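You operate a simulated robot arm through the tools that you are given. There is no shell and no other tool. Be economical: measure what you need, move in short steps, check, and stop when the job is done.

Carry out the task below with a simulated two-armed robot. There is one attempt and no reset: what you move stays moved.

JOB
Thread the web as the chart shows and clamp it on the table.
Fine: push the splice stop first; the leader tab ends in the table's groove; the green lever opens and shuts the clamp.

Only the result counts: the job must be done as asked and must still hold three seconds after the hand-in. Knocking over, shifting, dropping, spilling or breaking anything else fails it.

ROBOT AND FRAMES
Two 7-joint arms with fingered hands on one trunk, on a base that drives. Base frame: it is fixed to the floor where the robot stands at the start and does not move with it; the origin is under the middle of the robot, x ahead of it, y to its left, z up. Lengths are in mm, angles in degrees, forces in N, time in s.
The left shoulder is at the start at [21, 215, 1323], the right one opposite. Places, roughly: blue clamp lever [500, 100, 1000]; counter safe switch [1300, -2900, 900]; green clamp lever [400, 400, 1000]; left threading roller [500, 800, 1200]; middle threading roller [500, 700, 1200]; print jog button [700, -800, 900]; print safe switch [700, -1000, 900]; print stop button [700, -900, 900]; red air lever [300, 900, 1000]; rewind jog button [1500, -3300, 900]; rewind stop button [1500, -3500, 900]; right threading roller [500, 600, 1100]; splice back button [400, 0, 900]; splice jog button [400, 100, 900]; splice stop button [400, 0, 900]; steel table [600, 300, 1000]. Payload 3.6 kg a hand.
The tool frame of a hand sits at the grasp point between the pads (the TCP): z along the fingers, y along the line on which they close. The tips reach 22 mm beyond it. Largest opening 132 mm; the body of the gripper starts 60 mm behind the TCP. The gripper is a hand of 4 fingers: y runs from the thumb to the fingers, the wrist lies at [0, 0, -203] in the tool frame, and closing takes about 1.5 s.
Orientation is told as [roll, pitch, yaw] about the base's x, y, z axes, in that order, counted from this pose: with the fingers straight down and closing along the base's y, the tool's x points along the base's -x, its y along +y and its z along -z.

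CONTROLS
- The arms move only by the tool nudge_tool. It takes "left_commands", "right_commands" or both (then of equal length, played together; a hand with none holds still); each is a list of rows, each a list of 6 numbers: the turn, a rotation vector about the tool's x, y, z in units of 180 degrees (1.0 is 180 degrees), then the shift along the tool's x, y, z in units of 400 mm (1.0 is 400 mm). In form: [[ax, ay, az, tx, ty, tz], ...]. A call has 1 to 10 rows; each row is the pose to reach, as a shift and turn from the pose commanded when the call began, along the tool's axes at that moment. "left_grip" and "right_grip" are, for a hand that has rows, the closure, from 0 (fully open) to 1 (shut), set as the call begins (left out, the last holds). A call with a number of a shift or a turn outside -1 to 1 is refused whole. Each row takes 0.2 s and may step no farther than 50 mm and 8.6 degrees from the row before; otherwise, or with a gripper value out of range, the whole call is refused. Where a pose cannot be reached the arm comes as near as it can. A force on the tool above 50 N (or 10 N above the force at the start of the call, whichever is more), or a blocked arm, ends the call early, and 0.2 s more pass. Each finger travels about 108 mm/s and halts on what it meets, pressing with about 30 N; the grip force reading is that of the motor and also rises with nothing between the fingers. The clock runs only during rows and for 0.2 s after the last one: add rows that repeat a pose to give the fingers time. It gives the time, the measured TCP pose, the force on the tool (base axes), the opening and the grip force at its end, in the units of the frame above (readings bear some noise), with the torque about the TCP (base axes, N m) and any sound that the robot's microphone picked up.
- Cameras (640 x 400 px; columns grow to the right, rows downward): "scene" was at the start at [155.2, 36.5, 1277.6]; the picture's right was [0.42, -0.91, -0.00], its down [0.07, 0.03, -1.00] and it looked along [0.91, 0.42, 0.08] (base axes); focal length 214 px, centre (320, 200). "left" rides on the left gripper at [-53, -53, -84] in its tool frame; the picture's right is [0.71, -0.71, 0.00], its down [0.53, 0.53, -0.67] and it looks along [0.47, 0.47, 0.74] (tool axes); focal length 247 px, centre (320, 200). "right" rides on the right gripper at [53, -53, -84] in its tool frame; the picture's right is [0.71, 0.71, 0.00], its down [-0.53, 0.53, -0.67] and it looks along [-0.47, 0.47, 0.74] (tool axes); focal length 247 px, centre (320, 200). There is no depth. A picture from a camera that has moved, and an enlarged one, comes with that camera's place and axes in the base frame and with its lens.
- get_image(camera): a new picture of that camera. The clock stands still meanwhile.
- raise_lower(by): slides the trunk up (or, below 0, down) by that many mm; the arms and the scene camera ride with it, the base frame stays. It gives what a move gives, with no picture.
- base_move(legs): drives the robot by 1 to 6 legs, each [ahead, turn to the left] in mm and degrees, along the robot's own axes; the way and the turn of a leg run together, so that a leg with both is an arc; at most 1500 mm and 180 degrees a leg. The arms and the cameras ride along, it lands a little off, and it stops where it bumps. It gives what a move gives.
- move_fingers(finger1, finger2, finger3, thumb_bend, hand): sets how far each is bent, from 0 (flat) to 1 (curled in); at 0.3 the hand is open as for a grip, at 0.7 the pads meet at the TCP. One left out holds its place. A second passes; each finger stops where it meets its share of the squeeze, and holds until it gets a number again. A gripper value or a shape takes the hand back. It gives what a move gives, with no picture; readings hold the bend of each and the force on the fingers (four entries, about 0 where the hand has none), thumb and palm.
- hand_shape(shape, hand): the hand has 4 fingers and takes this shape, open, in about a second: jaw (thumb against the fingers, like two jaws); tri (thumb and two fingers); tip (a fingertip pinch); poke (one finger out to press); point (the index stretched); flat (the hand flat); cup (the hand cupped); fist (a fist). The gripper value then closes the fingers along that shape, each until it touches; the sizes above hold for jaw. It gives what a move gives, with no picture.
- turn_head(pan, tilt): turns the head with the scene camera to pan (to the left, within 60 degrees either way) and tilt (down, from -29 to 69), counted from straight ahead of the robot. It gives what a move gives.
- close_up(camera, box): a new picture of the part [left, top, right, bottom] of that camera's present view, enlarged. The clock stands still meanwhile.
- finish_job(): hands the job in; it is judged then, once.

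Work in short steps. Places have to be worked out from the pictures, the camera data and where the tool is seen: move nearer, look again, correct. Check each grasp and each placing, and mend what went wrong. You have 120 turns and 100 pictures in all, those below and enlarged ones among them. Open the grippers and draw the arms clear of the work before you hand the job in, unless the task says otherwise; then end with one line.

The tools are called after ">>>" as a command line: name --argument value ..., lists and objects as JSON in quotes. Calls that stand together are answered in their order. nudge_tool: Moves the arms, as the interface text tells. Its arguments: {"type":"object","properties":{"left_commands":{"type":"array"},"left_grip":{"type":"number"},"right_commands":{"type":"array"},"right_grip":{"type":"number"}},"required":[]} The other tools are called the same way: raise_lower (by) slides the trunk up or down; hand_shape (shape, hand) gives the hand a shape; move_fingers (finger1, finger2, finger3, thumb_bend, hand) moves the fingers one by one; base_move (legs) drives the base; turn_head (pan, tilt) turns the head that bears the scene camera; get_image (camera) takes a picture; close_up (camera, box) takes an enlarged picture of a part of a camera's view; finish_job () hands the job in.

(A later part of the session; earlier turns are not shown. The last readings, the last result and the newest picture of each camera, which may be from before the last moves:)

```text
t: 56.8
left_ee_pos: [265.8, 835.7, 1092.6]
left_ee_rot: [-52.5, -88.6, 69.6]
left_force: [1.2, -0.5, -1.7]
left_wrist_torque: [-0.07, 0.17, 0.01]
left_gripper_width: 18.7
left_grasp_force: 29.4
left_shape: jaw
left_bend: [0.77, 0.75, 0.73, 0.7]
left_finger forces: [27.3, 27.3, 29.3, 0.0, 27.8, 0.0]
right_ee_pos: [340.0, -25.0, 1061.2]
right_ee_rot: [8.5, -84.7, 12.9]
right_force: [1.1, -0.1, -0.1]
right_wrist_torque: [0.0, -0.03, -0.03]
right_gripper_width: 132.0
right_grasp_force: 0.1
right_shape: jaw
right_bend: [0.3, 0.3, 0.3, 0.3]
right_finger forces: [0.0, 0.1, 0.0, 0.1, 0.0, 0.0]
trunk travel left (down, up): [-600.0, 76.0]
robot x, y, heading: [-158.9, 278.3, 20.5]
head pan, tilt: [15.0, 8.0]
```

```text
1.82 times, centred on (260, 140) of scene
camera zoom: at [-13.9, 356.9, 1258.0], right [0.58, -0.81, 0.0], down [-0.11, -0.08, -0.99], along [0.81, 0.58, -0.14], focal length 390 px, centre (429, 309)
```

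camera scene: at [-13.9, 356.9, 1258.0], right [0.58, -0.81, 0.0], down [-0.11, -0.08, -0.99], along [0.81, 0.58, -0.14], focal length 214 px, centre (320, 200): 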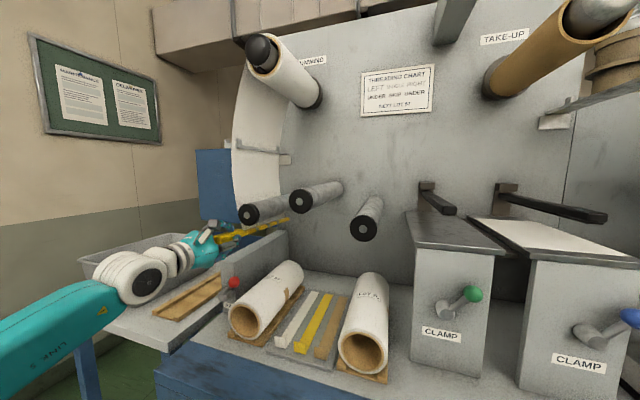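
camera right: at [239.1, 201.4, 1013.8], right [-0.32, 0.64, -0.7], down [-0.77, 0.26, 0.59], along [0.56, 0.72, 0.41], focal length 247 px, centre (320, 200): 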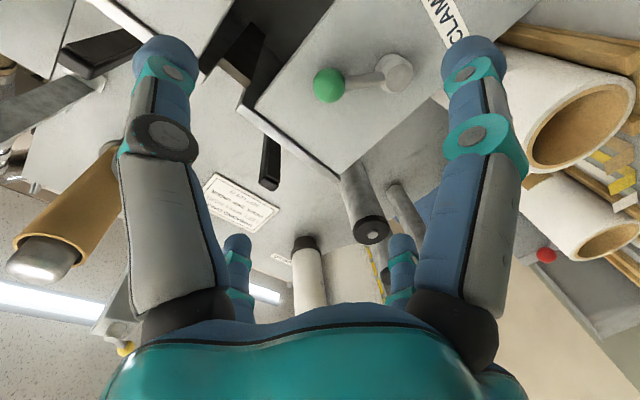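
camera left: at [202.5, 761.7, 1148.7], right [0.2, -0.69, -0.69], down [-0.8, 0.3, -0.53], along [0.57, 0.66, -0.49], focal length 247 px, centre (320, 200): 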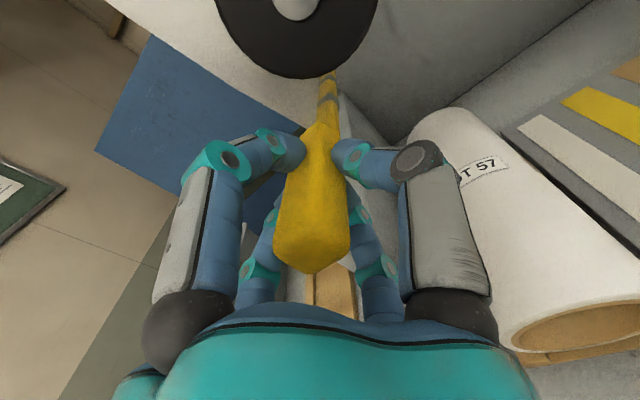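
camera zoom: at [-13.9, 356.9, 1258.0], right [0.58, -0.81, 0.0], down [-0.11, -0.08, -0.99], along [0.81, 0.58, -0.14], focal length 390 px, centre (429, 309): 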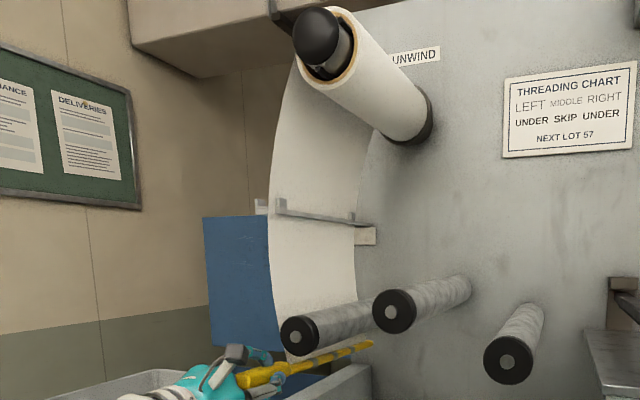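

The web drapes through as expected, and the tab is below the left roller. Now I carry it right beneath the left roller, skipping the middle (above), and beneath the right roller to q≈330.

>>> nudge_tool --left_commands '[[0, 0, 0, 0.01, -0.105, 0.003], [0, 0, 0, 0.018, -0.21, 0.0055], [0, 0, 0, 0.018, -0.315, 0.008], [0, 0, 0, 0.018, -0.42, 0.011], [0, 0, 0, 0.018, -0.525, 0.0135], [0, 0, 0, 0.018, -0.63, 0.016], [0, 0, 0, 0.018, -0.735, 0.019], [0, 0, 0, 0.018, -0.84, 0.022], [0, 0, 0, 0.018, -0.95, 0.0245], [0, 0, 0, 0.018, -0.95, 0.0245]]'

>>> get_image --camera "scene"

>>> get_image --camera "left"

```text
t: 58.0
left_ee_pos: [307.1, 715.4, 1074.1]
left_ee_rot: [83.8, -79.8, -64.6]
left_force: [0.6, -0.3, -0.3]
left_wrist_torque: [-0.07, 0.13, -0.06]
left_gripper_width: 18.8
left_grasp_force: 30.1
left_shape: jaw
left_bend: [0.77, 0.76, 0.73, 0.7]
left_finger forces: [27.5, 29.5, 30.0, 0.1, 28.3, 0.0]
left hand out of reach, approached as far as the arm can: row 5, 6
right_ee_pos: [338.4, -25.4, 1061.0]
right_ee_rot: [9.2, -84.7, 12.2]
right_force: [0.6, -0.4, 0.4]
right_wrist_torque: [-0.05, -0.01, 0.05]
right_gripper_width: 131.9
right_grasp_force: 0.0
right_shape: jaw
right_bend: [0.3, 0.3, 0.3, 0.3]
right_finger forces: [0.0, 0.1, 0.0, 0.0, 0.1, 0.0]
trunk travel left (down, up): [-600.0, 76.0]
robot x, y, heading: [-161.6, 279.4, 20.4]
head pan, tilt: [15.0, 8.0]
stopped in row 6 (left hand): the arm was blocked; the commanded pose is now the measured one
```

```text
38 pictures are left
camera scene: at [-13.4, 356.1, 1258.0], right [0.58, -0.81, 0.0], down [-0.11, -0.08, -0.99], along [0.81, 0.58, -0.14], focal length 214 px, centre (320, 200)
```

scene: 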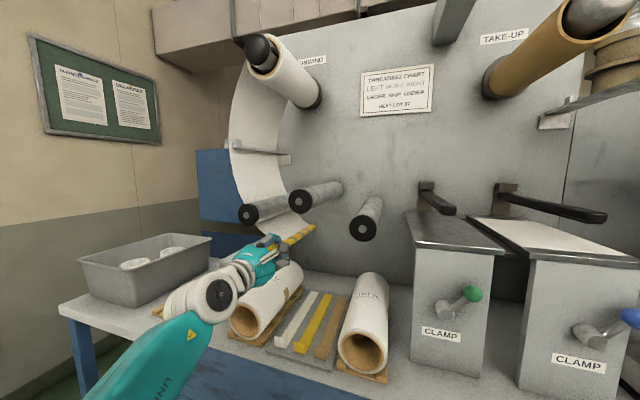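

```text
37 pictures are left
camera left: at [249.6, 629.3, 1119.1], right [0.17, -0.54, -0.82], down [-0.84, 0.35, -0.41], along [0.51, 0.76, -0.4], focal length 247 px, centre (320, 200)
```

left: 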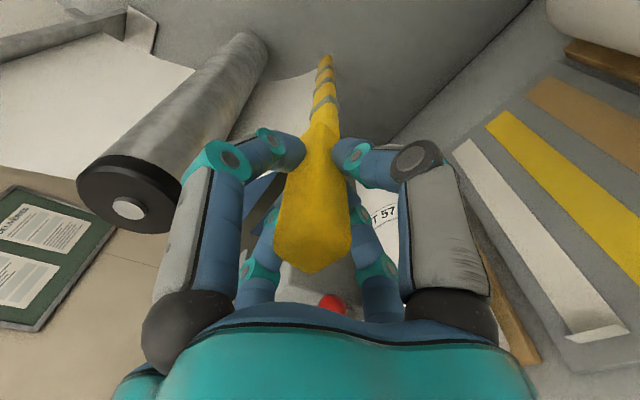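

The arm was blocked halfway. I look at the left forearm and elbow to see what stops it.

>>> turn_head --pan 45 --tilt 45

>>> get_image --camera "scene"

```text
t: 59.0
left_ee_pos: [307.0, 717.3, 1074.6]
left_ee_rot: [84.2, -79.9, -64.9]
left_force: [-0.4, 0.6, -1.2]
left_wrist_torque: [-0.06, 0.13, 0.02]
left_gripper_width: 18.6
left_grasp_force: 30.7
left_shape: jaw
left_bend: [0.77, 0.76, 0.73, 0.7]
left_finger forces: [27.6, 29.7, 30.0, 0.0, 28.2, 0.0]
right_ee_pos: [339.7, -26.7, 1061.1]
right_ee_rot: [8.5, -84.8, 13.0]
right_force: [-0.4, 0.6, 0.0]
right_wrist_torque: [0.01, -0.01, 0.03]
right_gripper_width: 132.0
right_grasp_force: 0.1
right_shape: jaw
right_bend: [0.3, 0.3, 0.3, 0.3]
right_finger forces: [0.1, 0.0, 0.0, 0.1, 0.0, 0.0]
trunk travel left (down, up): [-600.0, 76.0]
robot x, y, heading: [-162.2, 274.7, 20.2]
head pan, tilt: [45.0, 45.0]
```

```text
36 pictures are left
camera scene: at [-55.6, 377.2, 1199.9], right [0.91, -0.41, 0.0], down [-0.29, -0.64, -0.71], along [0.29, 0.64, -0.71], focal length 214 px, centre (320, 200)
```

scene: 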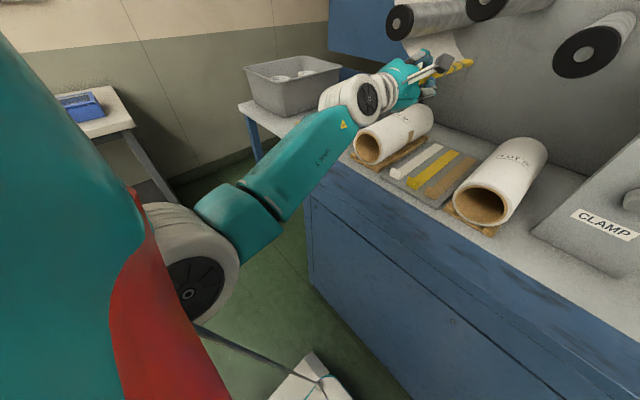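

The wrist is nearly straight in line with the forearm, which hampers the arm. I try in small steps to undo the 10° roll and continue to the right.

>>> nudge_tool --left_commands '[[0, 0, -0.014, -0.015, -0.02, 0], [0, 0, -0.028, -0.03, -0.05, 0.002], [0, 0, -0.042, -0.04, -0.09, 0.003], [0, 0, -0.056, -0.05, -0.13, 0.004], [0, 0, -0.056, -0.06, -0.17, 0.005], [0, 0, -0.056, -0.065, -0.2, 0.005]]'

```text
t: 59.9
left_ee_pos: [297.8, 738.5, 1071.2]
left_ee_rot: [81.3, -78.1, -59.8]
left_force: [-1.0, 0.6, 0.0]
left_wrist_torque: [-0.03, 0.14, -0.03]
left_gripper_width: 18.8
left_grasp_force: 30.5
left_shape: jaw
left_bend: [0.77, 0.76, 0.73, 0.7]
left_finger forces: [27.4, 29.7, 30.1, 0.0, 28.1, 0.1]
left hand out of reach, approached as far as the arm can: row 4
right_ee_pos: [338.6, -25.5, 1061.4]
right_ee_rot: [8.7, -84.8, 12.8]
right_force: [0.4, -0.3, -0.7]
right_wrist_torque: [0.03, -0.01, 0.0]
right_gripper_width: 132.0
right_grasp_force: 0.1
right_shape: jaw
right_bend: [0.3, 0.3, 0.3, 0.3]
right_finger forces: [0.1, 0.1, 0.0, 0.1, 0.0, 0.0]
trunk travel left (down, up): [-600.0, 76.0]
robot x, y, heading: [-158.1, 277.9, 20.4]
head pan, tilt: [45.0, 45.0]
stopped in row 4 (left hand): the arm was blocked; the commanded pose is now the measured one
```

The elbow is jammed close to the torso; more distance between shoulder and hand should free it. I raise the trunk fully (the tab has free height between left and middle rollers here) and then bring the hand back down.

>>> raise_lower --by 74

>>> nudge_tool --left_commands '[[0, 0, 0, 0.06, 0, 0], [0, 0, 0, 0.12, 0, 0], [0, 0, 0, 0.16, 0, 0], [0, 0, 0, 0.16, 0, 0]]'

>>> get_image --camera "scene"

>>> get_image --camera "left"

```text
t: 61.0
left_ee_pos: [297.3, 738.8, 1142.7]
left_ee_rot: [81.7, -78.2, -60.1]
left_force: [-0.8, 0.4, -1.1]
left_wrist_torque: [-0.04, 0.13, 0.01]
left_gripper_width: 18.9
left_grasp_force: 30.0
left_shape: jaw
left_bend: [0.77, 0.76, 0.73, 0.7]
left_finger forces: [27.5, 29.5, 30.1, 0.0, 28.3, 0.0]
right_ee_pos: [339.3, -26.0, 1135.8]
right_ee_rot: [8.5, -84.7, 13.0]
right_force: [0.1, -0.5, -0.4]
right_wrist_torque: [0.02, -0.01, -0.01]
right_gripper_width: 132.0
right_grasp_force: 0.0
right_shape: jaw
right_bend: [0.3, 0.3, 0.3, 0.3]
right_finger forces: [0.1, 0.0, 0.0, 0.0, 0.0, 0.0]
trunk travel left (down, up): [-674.0, 2.0]
robot x, y, heading: [-161.1, 278.9, 20.4]
head pan, tilt: [45.0, 45.0]
```

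```text
t: 62.0
left_ee_pos: [292.1, 747.0, 1080.8]
left_ee_rot: [81.4, -78.2, -59.9]
left_force: [0.2, 0.1, -0.6]
left_wrist_torque: [-0.07, 0.13, -0.04]
left_gripper_width: 19.0
left_grasp_force: 30.5
left_shape: jaw
left_bend: [0.77, 0.76, 0.73, 0.7]
left_finger forces: [27.5, 29.3, 30.0, 0.0, 28.2, 0.1]
right_ee_pos: [339.3, -26.0, 1137.0]
right_ee_rot: [8.6, -84.8, 12.7]
right_force: [1.0, 0.2, -0.1]
right_wrist_torque: [0.03, 0.01, 0.01]
right_gripper_width: 132.2
right_grasp_force: 0.0
right_shape: jaw
right_bend: [0.3, 0.3, 0.3, 0.3]
right_finger forces: [0.1, 0.0, 0.0, 0.0, 0.1, 0.0]
trunk travel left (down, up): [-674.0, 2.0]
robot x, y, heading: [-158.7, 278.0, 20.7]
head pan, tilt: [45.0, 45.0]
```

```text
35 pictures are left
camera scene: at [-55.6, 376.9, 1274.1], right [0.91, -0.41, 0.0], down [-0.29, -0.64, -0.71], along [0.29, 0.64, -0.71], focal length 214 px, centre (320, 200)
```

scene: 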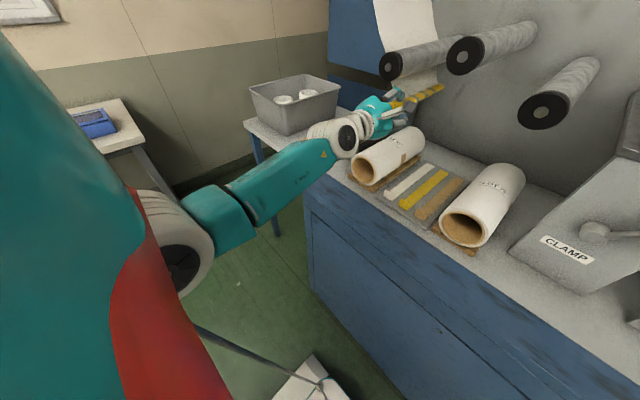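

```text
34 pictures are left
camera left: at [238.1, 658.4, 1125.7], right [0.18, -0.52, -0.83], down [-0.86, 0.32, -0.39], along [0.47, 0.79, -0.39], focal length 247 px, centre (320, 200)
```

left: 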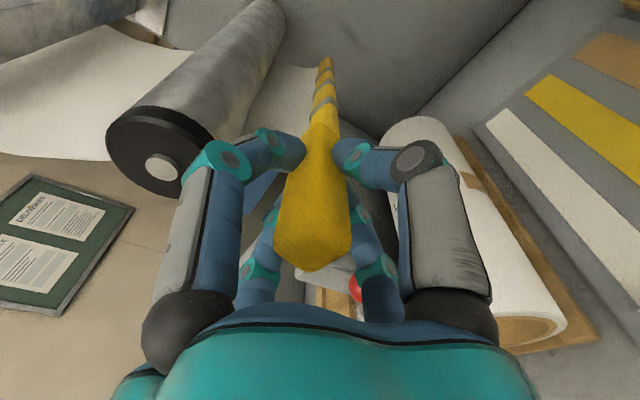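

With the trunk up, the wrist is still in line. The unwanted +10° roll suggests the wrist roll wants to go that way; roll of the tab about its own axis is harmless here, so I let it roll while moving right.

>>> nudge_tool --left_commands '[[0, 0, 0.03, -0.012, -0.06, -0.004], [0, 0, 0.06, -0.024, -0.12, -0.008], [0, 0, 0.09, -0.036, -0.18, -0.012], [0, 0, 0.12, -0.048, -0.24, -0.016], [0, 0, 0.15, -0.06, -0.3, -0.02]]'

```text
t: 63.2
left_ee_pos: [302.1, 710.8, 1066.7]
left_ee_rot: [87.8, -44.2, -64.8]
left_force: [0.0, 0.4, -0.8]
left_wrist_torque: [-0.05, 0.14, -0.03]
left_gripper_width: 19.0
left_grasp_force: 30.1
left_shape: jaw
left_bend: [0.77, 0.76, 0.73, 0.7]
left_finger forces: [27.7, 28.9, 29.7, 0.0, 28.9, 0.0]
right_ee_pos: [339.6, -25.4, 1136.8]
right_ee_rot: [8.4, -84.8, 13.1]
right_force: [0.1, 0.3, 0.2]
right_wrist_torque: [0.03, -0.03, 0.01]
right_gripper_width: 131.9
right_grasp_force: 0.0
right_shape: jaw
right_bend: [0.3, 0.3, 0.3, 0.3]
right_finger forces: [0.0, 0.1, 0.0, 0.1, 0.0, 0.0]
trunk travel left (down, up): [-674.0, 2.0]
robot x, y, heading: [-163.4, 276.4, 20.4]
head pan, tilt: [45.0, 45.0]
stopped in row 5 (left hand): the arm was blocked; the commanded pose is now the measured one
```

The arm itself is jammed (elbow against the torso), with no force at the hand. The floor behind the robot is free (the trolley is ~350 mm off), so I back the base up in small steps and push the hand forward equally, which stretches the arm.

>>> base_move --legs '[[-60, 0]]'

>>> nudge_tool --left_commands '[[0, 0, 0, 0, 0, 0.05], [0, 0, 0, 0, 0, 0.1], [0, 0, 0, 0, 0, 0.15], [0, 0, 0, 0, 0, 0.15]]'

>>> base_move --legs '[[-60, 0]]'

>>> nudge_tool --left_commands '[[0, 0, 0, 0, 0, 0.05], [0, 0, 0, 0, 0, 0.1], [0, 0, 0, 0, 0, 0.15], [0, 0, 0, 0, 0, 0.15]]'

>>> get_image --camera "scene"

>>> get_image --camera "left"

```text
t: 64.2
left_ee_pos: [242.7, 687.2, 1069.1]
left_ee_rot: [88.1, -44.2, -65.0]
left_force: [-1.1, 0.3, -0.1]
left_wrist_torque: [-0.05, 0.08, 0.02]
left_gripper_width: 18.7
left_grasp_force: 30.0
left_shape: jaw
left_bend: [0.77, 0.76, 0.73, 0.7]
left_finger forces: [27.8, 28.9, 29.6, 0.0, 28.7, 0.0]
right_ee_pos: [281.0, -47.8, 1137.7]
right_ee_rot: [8.7, -84.9, 12.8]
right_force: [0.2, -0.5, 0.4]
right_wrist_torque: [-0.04, 0.01, -0.01]
right_gripper_width: 132.1
right_grasp_force: 0.0
right_shape: jaw
right_bend: [0.3, 0.3, 0.3, 0.3]
right_finger forces: [0.0, 0.0, 0.0, 0.0, 0.0, 0.0]
trunk travel left (down, up): [-674.0, 2.0]
robot x, y, heading: [-214.8, 257.3, 20.5]
head pan, tilt: [45.0, 45.0]
```

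```text
t: 65.2
left_ee_pos: [299.0, 713.1, 1066.0]
left_ee_rot: [87.8, -44.2, -64.9]
left_force: [-0.3, -0.2, -1.0]
left_wrist_torque: [-0.07, 0.14, 0.0]
left_gripper_width: 19.2
left_grasp_force: 30.2
left_shape: jaw
left_bend: [0.77, 0.76, 0.73, 0.7]
left_finger forces: [27.7, 28.8, 29.7, 0.1, 28.6, 0.1]
right_ee_pos: [283.1, -46.3, 1137.8]
right_ee_rot: [8.5, -84.9, 13.0]
right_force: [-0.1, -0.1, 0.5]
right_wrist_torque: [-0.02, 0.03, 0.03]
right_gripper_width: 131.8
right_grasp_force: 0.1
right_shape: jaw
right_bend: [0.3, 0.3, 0.3, 0.3]
right_finger forces: [0.0, 0.0, 0.0, 0.0, 0.0, 0.0]
trunk travel left (down, up): [-674.0, 2.0]
robot x, y, heading: [-217.7, 256.1, 20.7]
head pan, tilt: [45.0, 45.0]
```

```text
t: 66.1
left_ee_pos: [240.6, 691.0, 1068.2]
left_ee_rot: [88.1, -44.1, -65.2]
left_force: [-0.1, -0.7, -0.9]
left_wrist_torque: [-0.06, 0.13, 0.0]
left_gripper_width: 18.9
left_grasp_force: 30.4
left_shape: jaw
left_bend: [0.77, 0.76, 0.73, 0.7]
left_finger forces: [27.8, 28.8, 29.7, 0.1, 28.6, 0.0]
right_ee_pos: [223.0, -69.4, 1138.5]
right_ee_rot: [8.5, -84.9, 12.8]
right_force: [-0.5, 0.0, -0.4]
right_wrist_torque: [-0.06, 0.0, 0.02]
right_gripper_width: 131.9
right_grasp_force: 0.0
right_shape: jaw
right_bend: [0.3, 0.3, 0.3, 0.3]
right_finger forces: [0.1, 0.1, 0.0, 0.0, 0.1, 0.1]
trunk travel left (down, up): [-674.0, 2.0]
robot x, y, heading: [-273.7, 233.1, 20.5]
head pan, tilt: [45.0, 45.0]
```

```text
t: 67.1
left_ee_pos: [299.1, 714.6, 1065.2]
left_ee_rot: [87.8, -44.4, -64.9]
left_force: [0.0, 0.4, -0.9]
left_wrist_torque: [-0.05, 0.13, -0.03]
left_gripper_width: 18.6
left_grasp_force: 30.5
left_shape: jaw
left_bend: [0.77, 0.76, 0.73, 0.7]
left_finger forces: [27.7, 28.5, 29.5, 0.1, 28.7, 0.0]
right_ee_pos: [225.7, -69.8, 1138.4]
right_ee_rot: [8.4, -84.8, 13.0]
right_force: [0.2, -0.7, 0.0]
right_wrist_torque: [0.03, -0.01, 0.05]
right_gripper_width: 132.0
right_grasp_force: 0.1
right_shape: jaw
right_bend: [0.3, 0.3, 0.3, 0.3]
right_finger forces: [0.1, 0.0, 0.0, 0.0, 0.0, 0.0]
trunk travel left (down, up): [-674.0, 2.0]
robot x, y, heading: [-275.1, 233.2, 20.7]
head pan, tilt: [45.0, 45.0]
```

```text
33 pictures are left
camera scene: at [-169.8, 334.2, 1274.2], right [0.91, -0.41, 0.0], down [-0.29, -0.64, -0.71], along [0.29, 0.64, -0.71], focal length 214 px, centre (320, 200)
```

scene: 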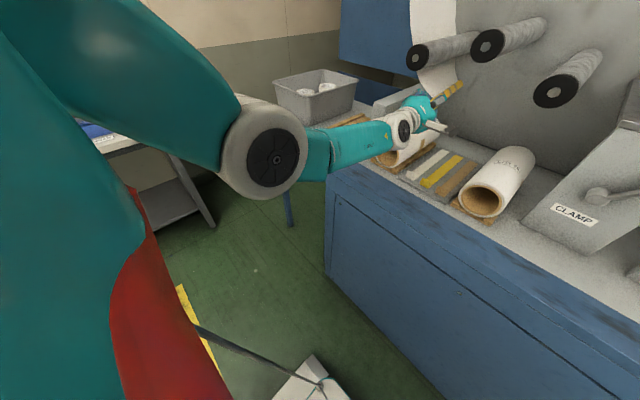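

```text
32 pictures are left
camera left: at [251.6, 611.8, 1066.9], right [-0.03, 0.0, -1.0], down [-0.91, 0.41, 0.03], along [0.41, 0.91, -0.01], focal length 247 px, centre (320, 200)
```

left: 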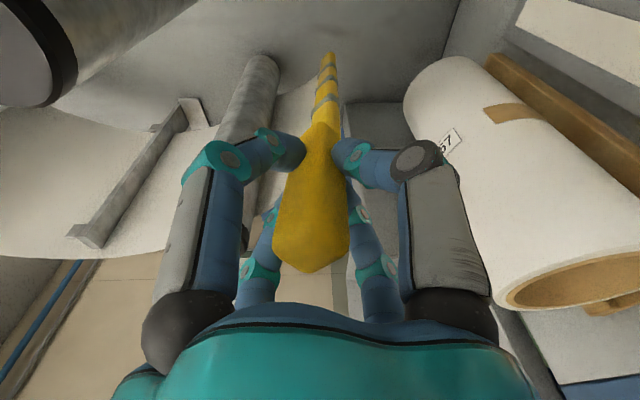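

The arm is stretched and free now (robot backed to p≈-189). I continue right under the right roller to q≈330, correcting the yaw by 5°.

>>> nudge_tool --left_commands '[[0.0035, -0.0036, 0, -0.0795, -0.0703, -0.0068], [0.007, -0.0072, 0, -0.159, -0.1406, -0.0136], [0.0105, -0.0108, 0, -0.2385, -0.211, -0.0204], [0.014, -0.0144, 0.001, -0.318, -0.2812, -0.0272], [0.0175, -0.018, 0.001, -0.3975, -0.3515, -0.034], [0.021, -0.0216, 0.001, -0.477, -0.422, -0.041], [0.021, -0.0216, 0.001, -0.477, -0.422, -0.041]]'

>>> turn_head --pan 10 --tilt 15

>>> get_image --camera "scene"

>>> get_image --camera "left"

```text
t: 68.9
left_ee_pos: [359.4, 550.9, 1076.9]
left_ee_rot: [88.1, -42.5, -67.3]
left_force: [-0.3, -0.2, -1.7]
left_wrist_torque: [-0.06, 0.13, -0.02]
left_gripper_width: 18.3
left_grasp_force: 30.0
left_shape: jaw
left_bend: [0.76, 0.76, 0.74, 0.7]
left_finger forces: [27.3, 28.4, 30.7, 0.0, 29.2, 0.0]
left hand out of reach, approached as far as the arm can: row 5, 6, 7
right_ee_pos: [225.5, -68.8, 1138.9]
right_ee_rot: [8.0, -84.8, 13.4]
right_force: [-0.1, -0.4, -0.1]
right_wrist_torque: [-0.03, -0.03, 0.02]
right_gripper_width: 131.8
right_grasp_force: 0.0
right_shape: jaw
right_bend: [0.3, 0.3, 0.3, 0.3]
right_finger forces: [0.0, 0.0, 0.0, 0.1, 0.1, 0.0]
trunk travel left (down, up): [-674.0, 2.0]
robot x, y, heading: [-271.7, 233.5, 20.5]
head pan, tilt: [45.0, 45.0]
stopped in row 7 (left hand): the arm was blocked; the commanded pose is now the measured one
```

```text
t: 69.9
left_ee_pos: [359.4, 551.6, 1078.6]
left_ee_rot: [88.3, -42.5, -67.3]
left_force: [-0.3, -0.4, -1.4]
left_wrist_torque: [-0.04, 0.15, 0.01]
left_gripper_width: 18.3
left_grasp_force: 29.8
left_shape: jaw
left_bend: [0.76, 0.76, 0.74, 0.7]
left_finger forces: [27.3, 28.4, 30.9, 0.0, 29.1, 0.0]
right_ee_pos: [224.6, -67.5, 1138.2]
right_ee_rot: [8.3, -84.6, 13.2]
right_force: [-0.2, 0.0, -0.3]
right_wrist_torque: [-0.02, 0.0, 0.02]
right_gripper_width: 132.1
right_grasp_force: 0.0
right_shape: jaw
right_bend: [0.3, 0.3, 0.3, 0.3]
right_finger forces: [0.0, 0.1, 0.0, 0.0, 0.0, 0.0]
trunk travel left (down, up): [-674.0, 2.0]
robot x, y, heading: [-273.2, 236.8, 20.5]
head pan, tilt: [10.0, 15.0]
```

```text
31 pictures are left
camera scene: at [-121.9, 308.2, 1320.7], right [0.51, -0.86, 0.0], down [-0.22, -0.13, -0.97], along [0.83, 0.49, -0.26], focal length 214 px, centre (320, 200)
```

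scene: 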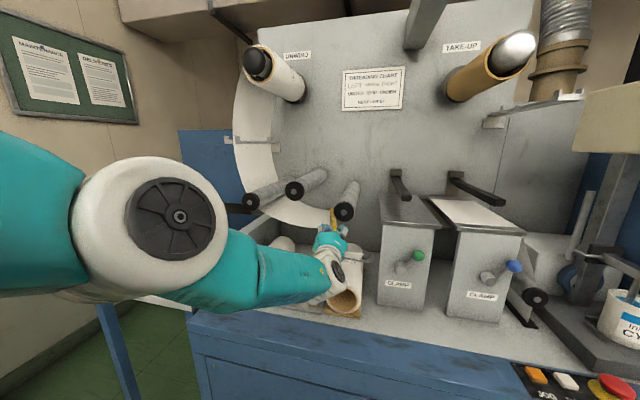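

```text
30 pictures are left
camera left: at [308.9, 449.5, 1077.6], right [-0.04, 0.03, -1.0], down [-0.89, 0.45, 0.05], along [0.45, 0.89, 0.01], focal length 247 px, centre (320, 200)
```

left: 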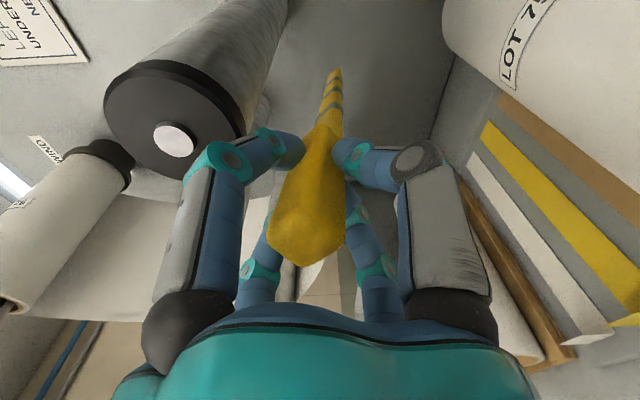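

Progress to q≈412. The rest can come from the base: a right turn of 6° sweeps the hand almost purely along −q (about 75 mm). I do that and check.

>>> base_move --legs '[[0, -6]]'

```text
t: 70.9
left_ee_pos: [374.8, 521.0, 1061.3]
left_ee_rot: [81.3, -50.1, -61.2]
left_force: [-0.2, 0.3, -1.1]
left_wrist_torque: [-0.04, 0.1, 0.05]
left_gripper_width: 18.4
left_grasp_force: 29.9
left_shape: jaw
left_bend: [0.76, 0.76, 0.74, 0.7]
left_finger forces: [28.7, 29.1, 30.6, 0.1, 29.4, 0.1]
right_ee_pos: [193.0, -113.8, 1139.1]
right_ee_rot: [8.7, -84.6, 7.3]
right_force: [-0.1, -0.1, -0.4]
right_wrist_torque: [0.0, -0.03, -0.02]
right_gripper_width: 132.2
right_grasp_force: 0.0
right_shape: jaw
right_bend: [0.3, 0.3, 0.3, 0.3]
right_finger forces: [0.0, 0.1, 0.0, 0.1, 0.0, 0.0]
trunk travel left (down, up): [-674.0, 2.0]
robot x, y, heading: [-268.6, 240.0, 15.3]
head pan, tilt: [10.0, 15.0]
stopped in leg 1: the robot was blocked; the commanded pose is now the measured one
```

The hand moved less than the turn and dropped a bit, so something in the arm touches. I look closely.

>>> get_image --camera "scene"

>>> close_up --camera "scene" --box '[240, 150, 460, 330]'

```text
29 pictures are left
camera scene: at [-118.0, 297.9, 1320.9], right [0.43, -0.9, 0.0], down [-0.23, -0.11, -0.97], along [0.87, 0.41, -0.26], focal length 214 px, centre (320, 200)
```

scene: 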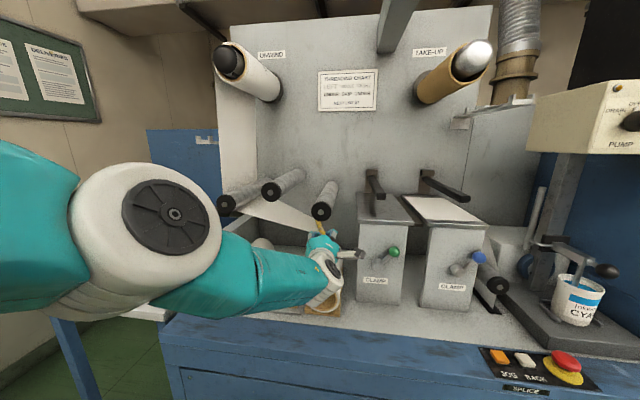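

```text
2.22 times, centred on (350, 240) of scene
camera zoom: at [-118.0, 297.9, 1320.9], right [0.43, -0.9, 0.0], down [-0.23, -0.11, -0.97], along [0.87, 0.41, -0.26], focal length 477 px, centre (253, 111)
```

zoom: 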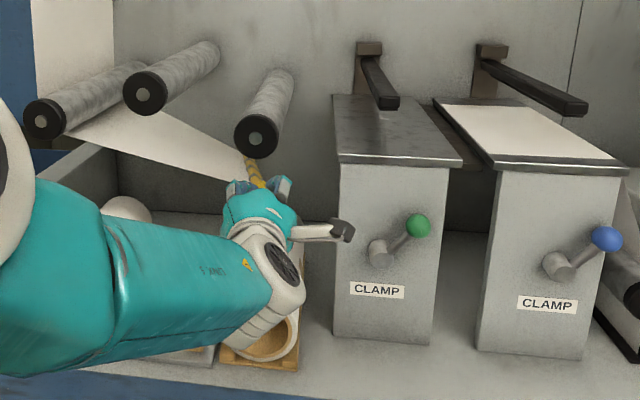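

>>> get_image --camera "left"

>>> turn_head --pan 45 --tilt 60

>>> get_image --camera "scene"

```text
27 pictures are left
camera left: at [326.9, 420.2, 1076.3], right [-0.05, -0.12, -0.99], down [-0.9, 0.43, 0.0], along [0.43, 0.89, -0.14], focal length 247 px, centre (320, 200)
```

left: 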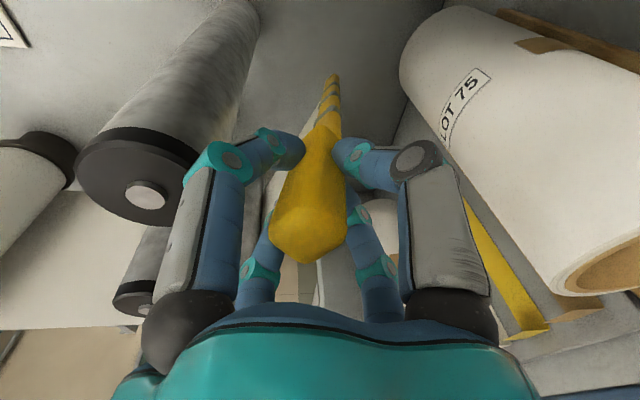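

```text
t: 72.1
left_ee_pos: [375.9, 519.9, 1061.2]
left_ee_rot: [81.3, -50.1, -61.2]
left_force: [0.8, 1.3, -0.9]
left_wrist_torque: [-0.03, 0.1, 0.09]
left_gripper_width: 18.5
left_grasp_force: 30.3
left_shape: jaw
left_bend: [0.76, 0.76, 0.74, 0.7]
left_finger forces: [28.7, 29.1, 30.7, 0.0, 29.3, 0.0]
right_ee_pos: [193.0, -113.1, 1139.3]
right_ee_rot: [8.5, -84.7, 7.6]
right_force: [-0.6, 0.1, -0.7]
right_wrist_torque: [0.03, 0.0, 0.02]
right_gripper_width: 132.1
right_grasp_force: 0.1
right_shape: jaw
right_bend: [0.3, 0.3, 0.3, 0.3]
right_finger forces: [0.0, 0.0, 0.0, 0.1, 0.0, 0.0]
trunk travel left (down, up): [-674.0, 2.0]
robot x, y, heading: [-274.6, 236.9, 15.5]
head pan, tilt: [45.0, 60.0]
```

```text
26 pictures are left
camera scene: at [-168.8, 315.9, 1254.6], right [0.87, -0.49, 0.0], down [-0.43, -0.75, -0.5], along [0.25, 0.43, -0.87], focal length 214 px, centre (320, 200)
```

scene: 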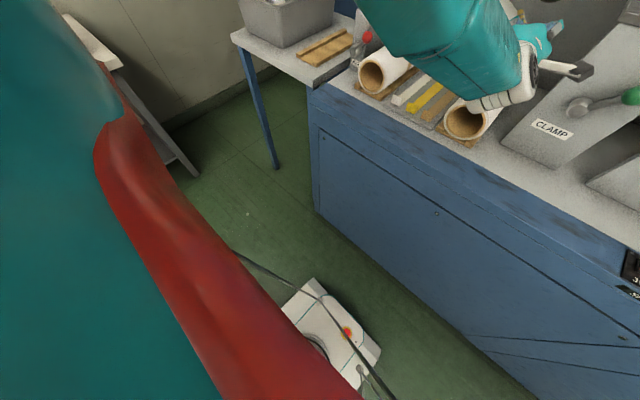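

Nothing obvious, but the upper knuckle is close to the right roller's cap. I pull the hand back 15 mm, 6 mm lower, and try a further small right turn.

>>> nudge_tool --left_commands '[[0, 0, 0, 0.008, -0.008, -0.02], [0, 0, 0, 0.01, -0.01, -0.04], [0, 0, 0, 0.01, -0.01, -0.04]]'

>>> base_move --legs '[[0, -4]]'

```text
t: 72.9
left_ee_pos: [367.9, 517.0, 1052.7]
left_ee_rot: [81.6, -50.0, -61.1]
left_force: [-0.6, -0.1, -0.9]
left_wrist_torque: [0.0, 0.09, 0.15]
left_gripper_width: 18.2
left_grasp_force: 29.6
left_shape: jaw
left_bend: [0.75, 0.76, 0.74, 0.7]
left_finger forces: [28.8, 29.3, 30.7, 0.0, 29.0, 0.1]
left hand out of reach, approached as far as the arm can: row 1, 2, 3
right_ee_pos: [192.7, -112.3, 1139.5]
right_ee_rot: [8.5, -84.7, 7.4]
right_force: [1.0, 0.0, -0.1]
right_wrist_torque: [0.0, -0.01, 0.01]
right_gripper_width: 131.9
right_grasp_force: 0.0
right_shape: jaw
right_bend: [0.3, 0.3, 0.3, 0.3]
right_finger forces: [0.0, 0.1, 0.0, 0.0, 0.1, 0.1]
trunk travel left (down, up): [-674.0, 2.0]
robot x, y, heading: [-272.8, 238.2, 15.2]
head pan, tilt: [45.0, 60.0]
```

```text
t: 73.7
left_ee_pos: [384.1, 478.9, 1049.8]
left_ee_rot: [81.7, -49.5, -65.0]
left_force: [-0.9, -1.0, -0.4]
left_wrist_torque: [-0.08, 0.11, 0.02]
left_gripper_width: 18.3
left_grasp_force: 30.0
left_shape: jaw
left_bend: [0.76, 0.76, 0.74, 0.7]
left_finger forces: [28.9, 29.0, 30.5, 0.0, 29.6, 0.0]
right_ee_pos: [167.3, -146.4, 1137.7]
right_ee_rot: [8.6, -84.7, 3.3]
right_force: [0.0, -0.3, -0.5]
right_wrist_torque: [0.01, 0.02, 0.0]
right_gripper_width: 132.1
right_grasp_force: 0.1
right_shape: jaw
right_bend: [0.3, 0.3, 0.3, 0.3]
right_finger forces: [0.0, 0.0, 0.0, 0.1, 0.1, 0.0]
trunk travel left (down, up): [-674.0, 2.0]
robot x, y, heading: [-275.1, 243.4, 11.4]
head pan, tilt: [45.0, 60.0]
```

That freed it: the tab is now past the right roller (q≈335). I try to level and straighten the tab (yaw −6°, nose up 9°), then look.

>>> nudge_tool --left_commands '[[-0.002, -0.02, 0.001, 0, 0, 0], [-0.004, -0.04, 0.002, 0, 0, 0], [-0.006, -0.06, 0.0035, 0, 0, 0], [-0.006, -0.06, 0.0035, 0, 0, 0]]'

>>> get_image --camera "left"

>>> turn_head --pan 10 --tilt 15

>>> close_up --camera "scene" --box '[180, 100, 460, 320]'

```text
t: 74.7
left_ee_pos: [379.0, 485.8, 1055.7]
left_ee_rot: [95.3, -49.1, -81.5]
left_force: [0.3, -0.5, -1.2]
left_wrist_torque: [0.03, 0.16, -0.02]
left_gripper_width: 18.5
left_grasp_force: 29.7
left_shape: jaw
left_bend: [0.76, 0.76, 0.74, 0.7]
left_finger forces: [28.7, 28.7, 30.3, 0.0, 30.1, 0.0]
left hand out of reach, approached as far as the arm can: row 2, 3, 4
right_ee_pos: [167.3, -145.1, 1137.5]
right_ee_rot: [8.8, -84.7, 3.1]
right_force: [0.2, -0.6, 0.5]
right_wrist_torque: [-0.02, 0.01, -0.02]
right_gripper_width: 131.8
right_grasp_force: 0.1
right_shape: jaw
right_bend: [0.3, 0.3, 0.3, 0.3]
right_finger forces: [0.0, 0.0, 0.1, 0.0, 0.0, 0.1]
trunk travel left (down, up): [-674.0, 2.0]
robot x, y, heading: [-272.6, 240.1, 11.2]
head pan, tilt: [45.0, 60.0]
```

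```text
25 pictures are left
camera left: at [313.6, 393.2, 1057.5], right [0.08, -0.06, -1.0], down [-0.81, 0.58, -0.1], along [0.58, 0.81, 0.0], focal length 247 px, centre (320, 200)
```

left: 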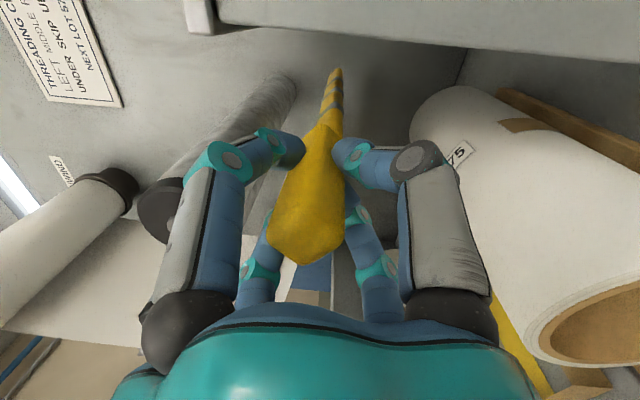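

```text
t: 75.8
left_ee_pos: [379.2, 485.7, 1056.0]
left_ee_rot: [95.3, -49.2, -81.5]
left_force: [0.0, -0.2, -1.0]
left_wrist_torque: [-0.03, 0.16, -0.01]
left_gripper_width: 18.2
left_grasp_force: 30.1
left_shape: jaw
left_bend: [0.76, 0.76, 0.74, 0.7]
left_finger forces: [28.7, 28.6, 30.3, 0.0, 30.0, 0.0]
right_ee_pos: [167.4, -145.0, 1137.4]
right_ee_rot: [8.6, -84.7, 3.2]
right_force: [0.4, -0.5, -0.4]
right_wrist_torque: [0.04, 0.0, 0.0]
right_gripper_width: 132.5
right_grasp_force: 0.0
right_shape: jaw
right_bend: [0.3, 0.3, 0.3, 0.3]
right_finger forces: [0.0, 0.0, 0.0, 0.0, 0.0, 0.1]
trunk travel left (down, up): [-674.0, 2.0]
robot x, y, heading: [-271.5, 237.9, 11.3]
head pan, tilt: [10.0, 15.0]
```

```text
1.82 times, centred on (320, 210) of scene
camera zoom: at [-114.0, 289.5, 1320.7], right [0.36, -0.93, 0.0], down [-0.24, -0.09, -0.97], along [0.9, 0.35, -0.26], focal length 390 px, centre (320, 182)
```

zoom: 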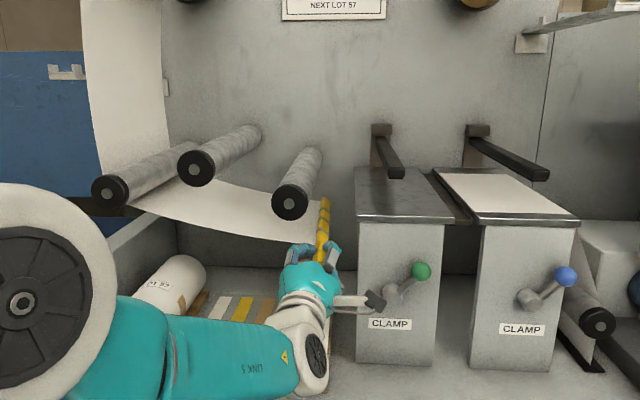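

The tab is level and parallel, just right of the right roller, with the web running under left and right rollers and clear beneath the middle one. I shift 25 mm right and raise 90 mm between the roller and the table.

>>> nudge_tool --left_commands '[[0, 0, 0, -0.02, -0.024, 0.003], [0, 0, 0, -0.04, -0.0476, 0.0065], [0, 0, 0, -0.09, -0.005, 0.011], [0, 0, 0, -0.15, 0.047, 0.016], [0, 0, 0, -0.212, 0.1, 0.0215], [0, 0, 0, -0.212, 0.1, 0.0215]]'

>>> close_up --camera "scene" --box '[180, 100, 460, 320]'

```text
t: 77.2
left_ee_pos: [416.8, 461.2, 1118.8]
left_ee_rot: [94.1, -49.4, -80.2]
left_force: [-17.1, 16.6, -22.8]
left_wrist_torque: [0.48, 0.76, 0.15]
left_gripper_width: 18.7
left_grasp_force: 29.6
left_shape: jaw
left_bend: [0.76, 0.76, 0.74, 0.7]
left_finger forces: [29.4, 30.4, 31.0, 0.1, 64.2, 0.1]
left hand out of reach, approached as far as the arm can: row 1, 2, 3, 4, 5, 6
right_ee_pos: [168.6, -141.8, 1139.1]
right_ee_rot: [7.0, -84.7, 4.9]
right_force: [0.4, -0.6, -0.7]
right_wrist_torque: [-0.02, 0.02, -0.01]
right_gripper_width: 132.0
right_grasp_force: 0.1
right_shape: jaw
right_bend: [0.3, 0.3, 0.3, 0.3]
right_finger forces: [0.1, 0.0, 0.0, 0.1, 0.2, 0.0]
trunk travel left (down, up): [-674.0, 2.0]
robot x, y, heading: [-275.5, 243.2, 11.5]
head pan, tilt: [10.0, 15.0]
```

```text
1.82 times, centred on (320, 210) of scene
camera zoom: at [-114.2, 292.6, 1320.5], right [0.36, -0.93, 0.0], down [-0.24, -0.1, -0.97], along [0.9, 0.35, -0.26], focal length 390 px, centre (320, 182)
```

zoom: 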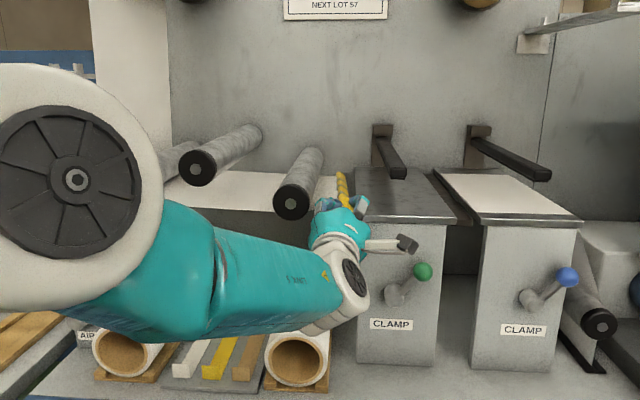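

The hand drifted forward and a digit presses the table's slab. I back the base 30 mm to bring the hand back in front of the table, and read the forces.

>>> base_move --legs '[[-30, 0]]'

>>> nudge_tool --left_commands '[[0, 0, 0, 0, 0, 0], [0, 0, 0, 0, 0, 0]]'

>>> get_image --camera "left"

```text
t: 78.1
left_ee_pos: [389.2, 446.9, 1128.3]
left_ee_rot: [95.6, -49.1, -81.8]
left_force: [0.3, 0.3, -1.1]
left_wrist_torque: [-0.03, 0.15, 0.01]
left_gripper_width: 18.5
left_grasp_force: 30.2
left_shape: jaw
left_bend: [0.75, 0.76, 0.74, 0.7]
left_finger forces: [28.4, 28.7, 30.1, 0.0, 31.8, 0.1]
right_ee_pos: [138.7, -151.5, 1139.3]
right_ee_rot: [8.7, -84.7, 3.2]
right_force: [0.0, 0.2, -0.6]
right_wrist_torque: [0.01, -0.02, 0.02]
right_gripper_width: 132.0
right_grasp_force: 0.1
right_shape: jaw
right_bend: [0.3, 0.3, 0.3, 0.3]
right_finger forces: [0.0, 0.1, 0.0, 0.0, 0.0, 0.0]
trunk travel left (down, up): [-674.0, 2.0]
robot x, y, heading: [-304.6, 233.5, 11.3]
head pan, tilt: [10.0, 15.0]
```

```text
t: 78.7
left_ee_pos: [389.2, 447.5, 1130.8]
left_ee_rot: [95.6, -49.1, -81.8]
left_force: [0.4, -0.6, -0.8]
left_wrist_torque: [-0.06, 0.14, -0.02]
left_gripper_width: 18.3
left_grasp_force: 30.1
left_shape: jaw
left_bend: [0.75, 0.76, 0.74, 0.7]
left_finger forces: [28.3, 28.6, 30.1, 0.0, 31.6, 0.0]
right_ee_pos: [137.0, -151.7, 1138.8]
right_ee_rot: [8.8, -84.7, 3.2]
right_force: [-0.7, -0.3, -0.7]
right_wrist_torque: [0.01, 0.01, -0.01]
right_gripper_width: 132.1
right_grasp_force: 0.0
right_shape: jaw
right_bend: [0.3, 0.3, 0.3, 0.3]
right_finger forces: [0.0, 0.1, 0.0, 0.0, 0.0, 0.0]
trunk travel left (down, up): [-674.0, 2.0]
robot x, y, heading: [-305.3, 233.8, 11.2]
head pan, tilt: [10.0, 15.0]
```

```text
22 pictures are left
camera left: at [323.1, 354.6, 1130.7], right [0.08, -0.06, -1.0], down [-0.81, 0.58, -0.1], along [0.58, 0.81, 0.0], focal length 247 px, centre (320, 200)
```

left: 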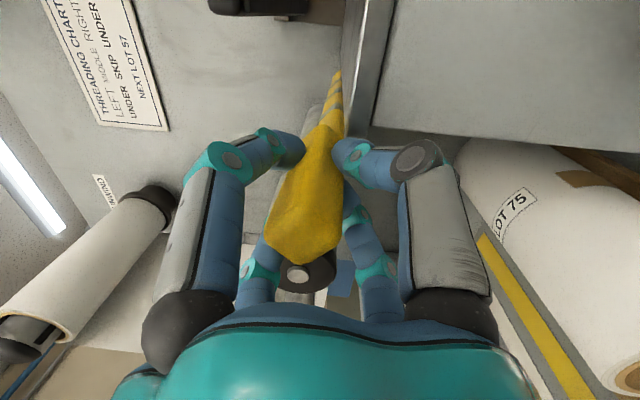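

Free again: TCP at q≈304, z≈1131, tab nearly level. I raise 16 mm, then turn the base right 6° to sweep the tab onto the table under the raised bar.

>>> nudge_tool --left_commands '[[0, 0, 0, -0.016, 0.014, 0.0], [0, 0, 0, -0.032, 0.028, 0.0], [0, 0, 0, -0.032, 0.028, 0.0]]'

>>> base_move --legs '[[0, -5]]'

>>> close_up --camera "scene" --box '[180, 80, 420, 280]'

```text
t: 79.5
left_ee_pos: [395.9, 445.2, 1141.7]
left_ee_rot: [95.4, -49.1, -81.6]
left_force: [0.6, 0.3, -1.0]
left_wrist_torque: [-0.02, 0.17, 0.08]
left_gripper_width: 18.5
left_grasp_force: 29.4
left_shape: jaw
left_bend: [0.75, 0.76, 0.74, 0.7]
left_finger forces: [28.6, 28.9, 31.0, 0.0, 31.5, 0.0]
left hand out of reach, approached as far as the arm can: row 1, 2, 3
right_ee_pos: [138.4, -151.5, 1138.0]
right_ee_rot: [8.5, -84.7, 3.4]
right_force: [0.3, 0.2, -1.0]
right_wrist_torque: [0.02, 0.02, -0.02]
right_gripper_width: 132.0
right_grasp_force: 0.1
right_shape: jaw
right_bend: [0.3, 0.3, 0.3, 0.3]
right_finger forces: [0.1, 0.0, 0.1, 0.0, 0.0, 0.0]
trunk travel left (down, up): [-674.0, 2.0]
robot x, y, heading: [-303.8, 232.6, 11.3]
head pan, tilt: [10.0, 15.0]
```

```text
t: 80.5
left_ee_pos: [417.2, 404.6, 1143.8]
left_ee_rot: [96.0, -48.4, -85.8]
left_force: [0.4, 0.5, -1.5]
left_wrist_torque: [-0.01, 0.12, 0.01]
left_gripper_width: 18.4
left_grasp_force: 30.7
left_shape: jaw
left_bend: [0.75, 0.76, 0.74, 0.7]
left_finger forces: [28.3, 28.5, 29.6, 0.1, 30.8, 0.1]
right_ee_pos: [103.0, -187.4, 1139.6]
right_ee_rot: [8.3, -84.8, -1.6]
right_force: [-0.3, -0.2, -0.6]
right_wrist_torque: [-0.01, 0.0, 0.0]
right_gripper_width: 132.1
right_grasp_force: 0.1
right_shape: jaw
right_bend: [0.3, 0.3, 0.3, 0.3]
right_finger forces: [0.0, 0.0, 0.0, 0.1, 0.0, 0.0]
trunk travel left (down, up): [-674.0, 2.0]
robot x, y, heading: [-307.4, 235.8, 6.5]
head pan, tilt: [10.0, 15.0]
stopped in leg 1: the robot was blocked; the commanded pose is now the measured one
```

```text
2.00 times, centred on (300, 180) of scene
camera zoom: at [-140.7, 273.2, 1320.8], right [0.28, -0.96, 0.0], down [-0.25, -0.07, -0.97], along [0.93, 0.27, -0.26], focal length 429 px, centre (360, 240)
```

zoom: 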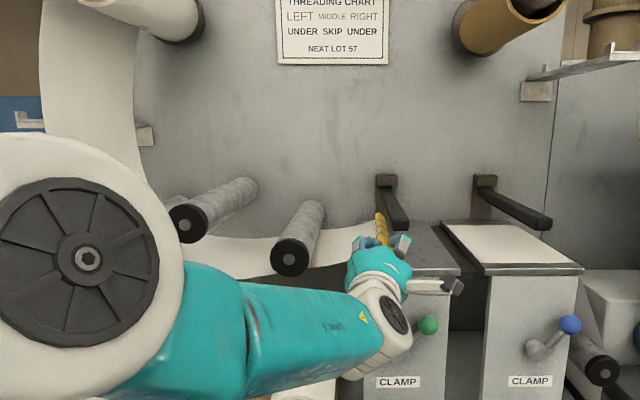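

The tab's far end is near the clamp's back post, which probably stopped it. I back the base 22 mm, then yaw the hand 5° left.

>>> base_move --legs '[[-22, 0]]'

>>> nudge_tool --left_commands '[[-0.0106, 0.009, 0.001, 0, 0, 0], [-0.0212, 0.0183, 0.0019, 0, 0, 0], [-0.0212, 0.0183, 0.0019, 0, 0, 0]]'

>>> close_up --camera "scene" --box '[270, 150, 430, 270]'

>>> get_image --camera "left"

```text
t: 81.3
left_ee_pos: [395.4, 401.1, 1145.5]
left_ee_rot: [96.1, -48.4, -85.9]
left_force: [-0.1, 0.3, -0.7]
left_wrist_torque: [-0.04, 0.14, 0.0]
left_gripper_width: 18.2
left_grasp_force: 30.3
left_shape: jaw
left_bend: [0.75, 0.76, 0.74, 0.7]
left_finger forces: [28.3, 28.5, 29.8, 0.0, 31.0, 0.1]
right_ee_pos: [79.4, -190.8, 1140.3]
right_ee_rot: [8.5, -84.7, -1.7]
right_force: [-0.2, -0.5, -0.2]
right_wrist_torque: [-0.03, -0.01, 0.0]
right_gripper_width: 132.0
right_grasp_force: 0.0
right_shape: jaw
right_bend: [0.3, 0.3, 0.3, 0.3]
right_finger forces: [0.0, 0.1, 0.1, 0.0, 0.0, 0.1]
trunk travel left (down, up): [-674.0, 2.0]
robot x, y, heading: [-328.1, 238.1, 6.4]
head pan, tilt: [10.0, 15.0]
```

```text
t: 82.1
left_ee_pos: [395.2, 412.1, 1145.3]
left_ee_rot: [96.2, -48.1, -82.6]
left_force: [0.3, 0.1, -0.3]
left_wrist_torque: [-0.02, 0.15, 0.02]
left_gripper_width: 18.5
left_grasp_force: 30.3
left_shape: jaw
left_bend: [0.75, 0.76, 0.74, 0.7]
left_finger forces: [28.3, 28.4, 29.6, 0.0, 30.8, 0.1]
left hand out of reach, approached as far as the arm can: row 1, 2, 3
right_ee_pos: [82.0, -191.0, 1139.8]
right_ee_rot: [8.4, -84.6, -1.6]
right_force: [0.4, 0.0, -0.1]
right_wrist_torque: [0.0, 0.03, 0.01]
right_gripper_width: 132.2
right_grasp_force: 0.2
right_shape: jaw
right_bend: [0.3, 0.3, 0.3, 0.3]
right_finger forces: [0.0, 0.0, 0.0, 0.0, 0.1, 0.0]
trunk travel left (down, up): [-674.0, 2.0]
robot x, y, heading: [-326.6, 234.7, 6.2]
head pan, tilt: [10.0, 15.0]
```

```text
3.33 times, centred on (350, 210) of scene
camera zoom: at [-162.0, 270.7, 1320.7], right [0.28, -0.96, 0.0], down [-0.25, -0.07, -0.97], along [0.93, 0.27, -0.26], focal length 715 px, centre (220, 167)
```

zoom: 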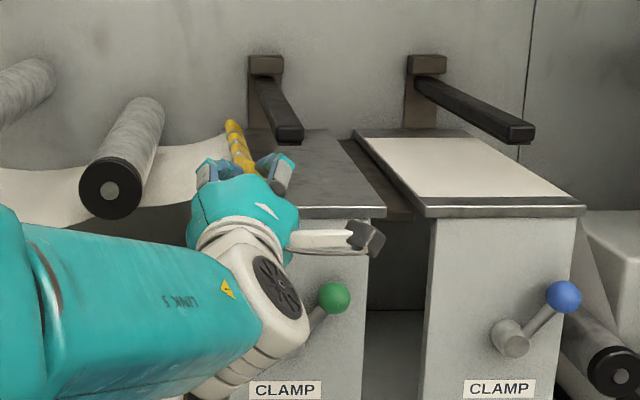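

```text
19 pictures are left
camera left: at [327.6, 320.9, 1144.8], right [0.08, -0.04, -1.0], down [-0.8, 0.59, -0.09], along [0.59, 0.81, 0.01], focal length 247 px, centre (320, 200)
```

left: 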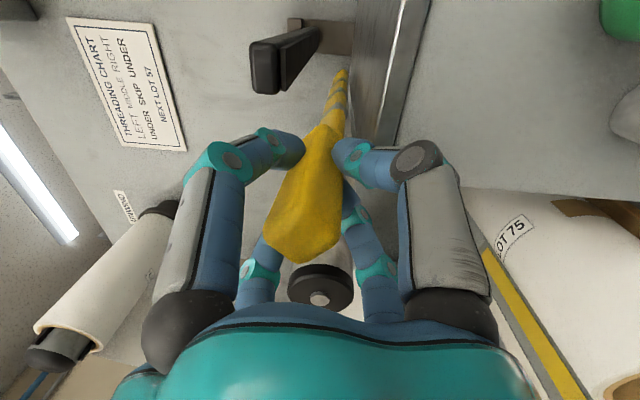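

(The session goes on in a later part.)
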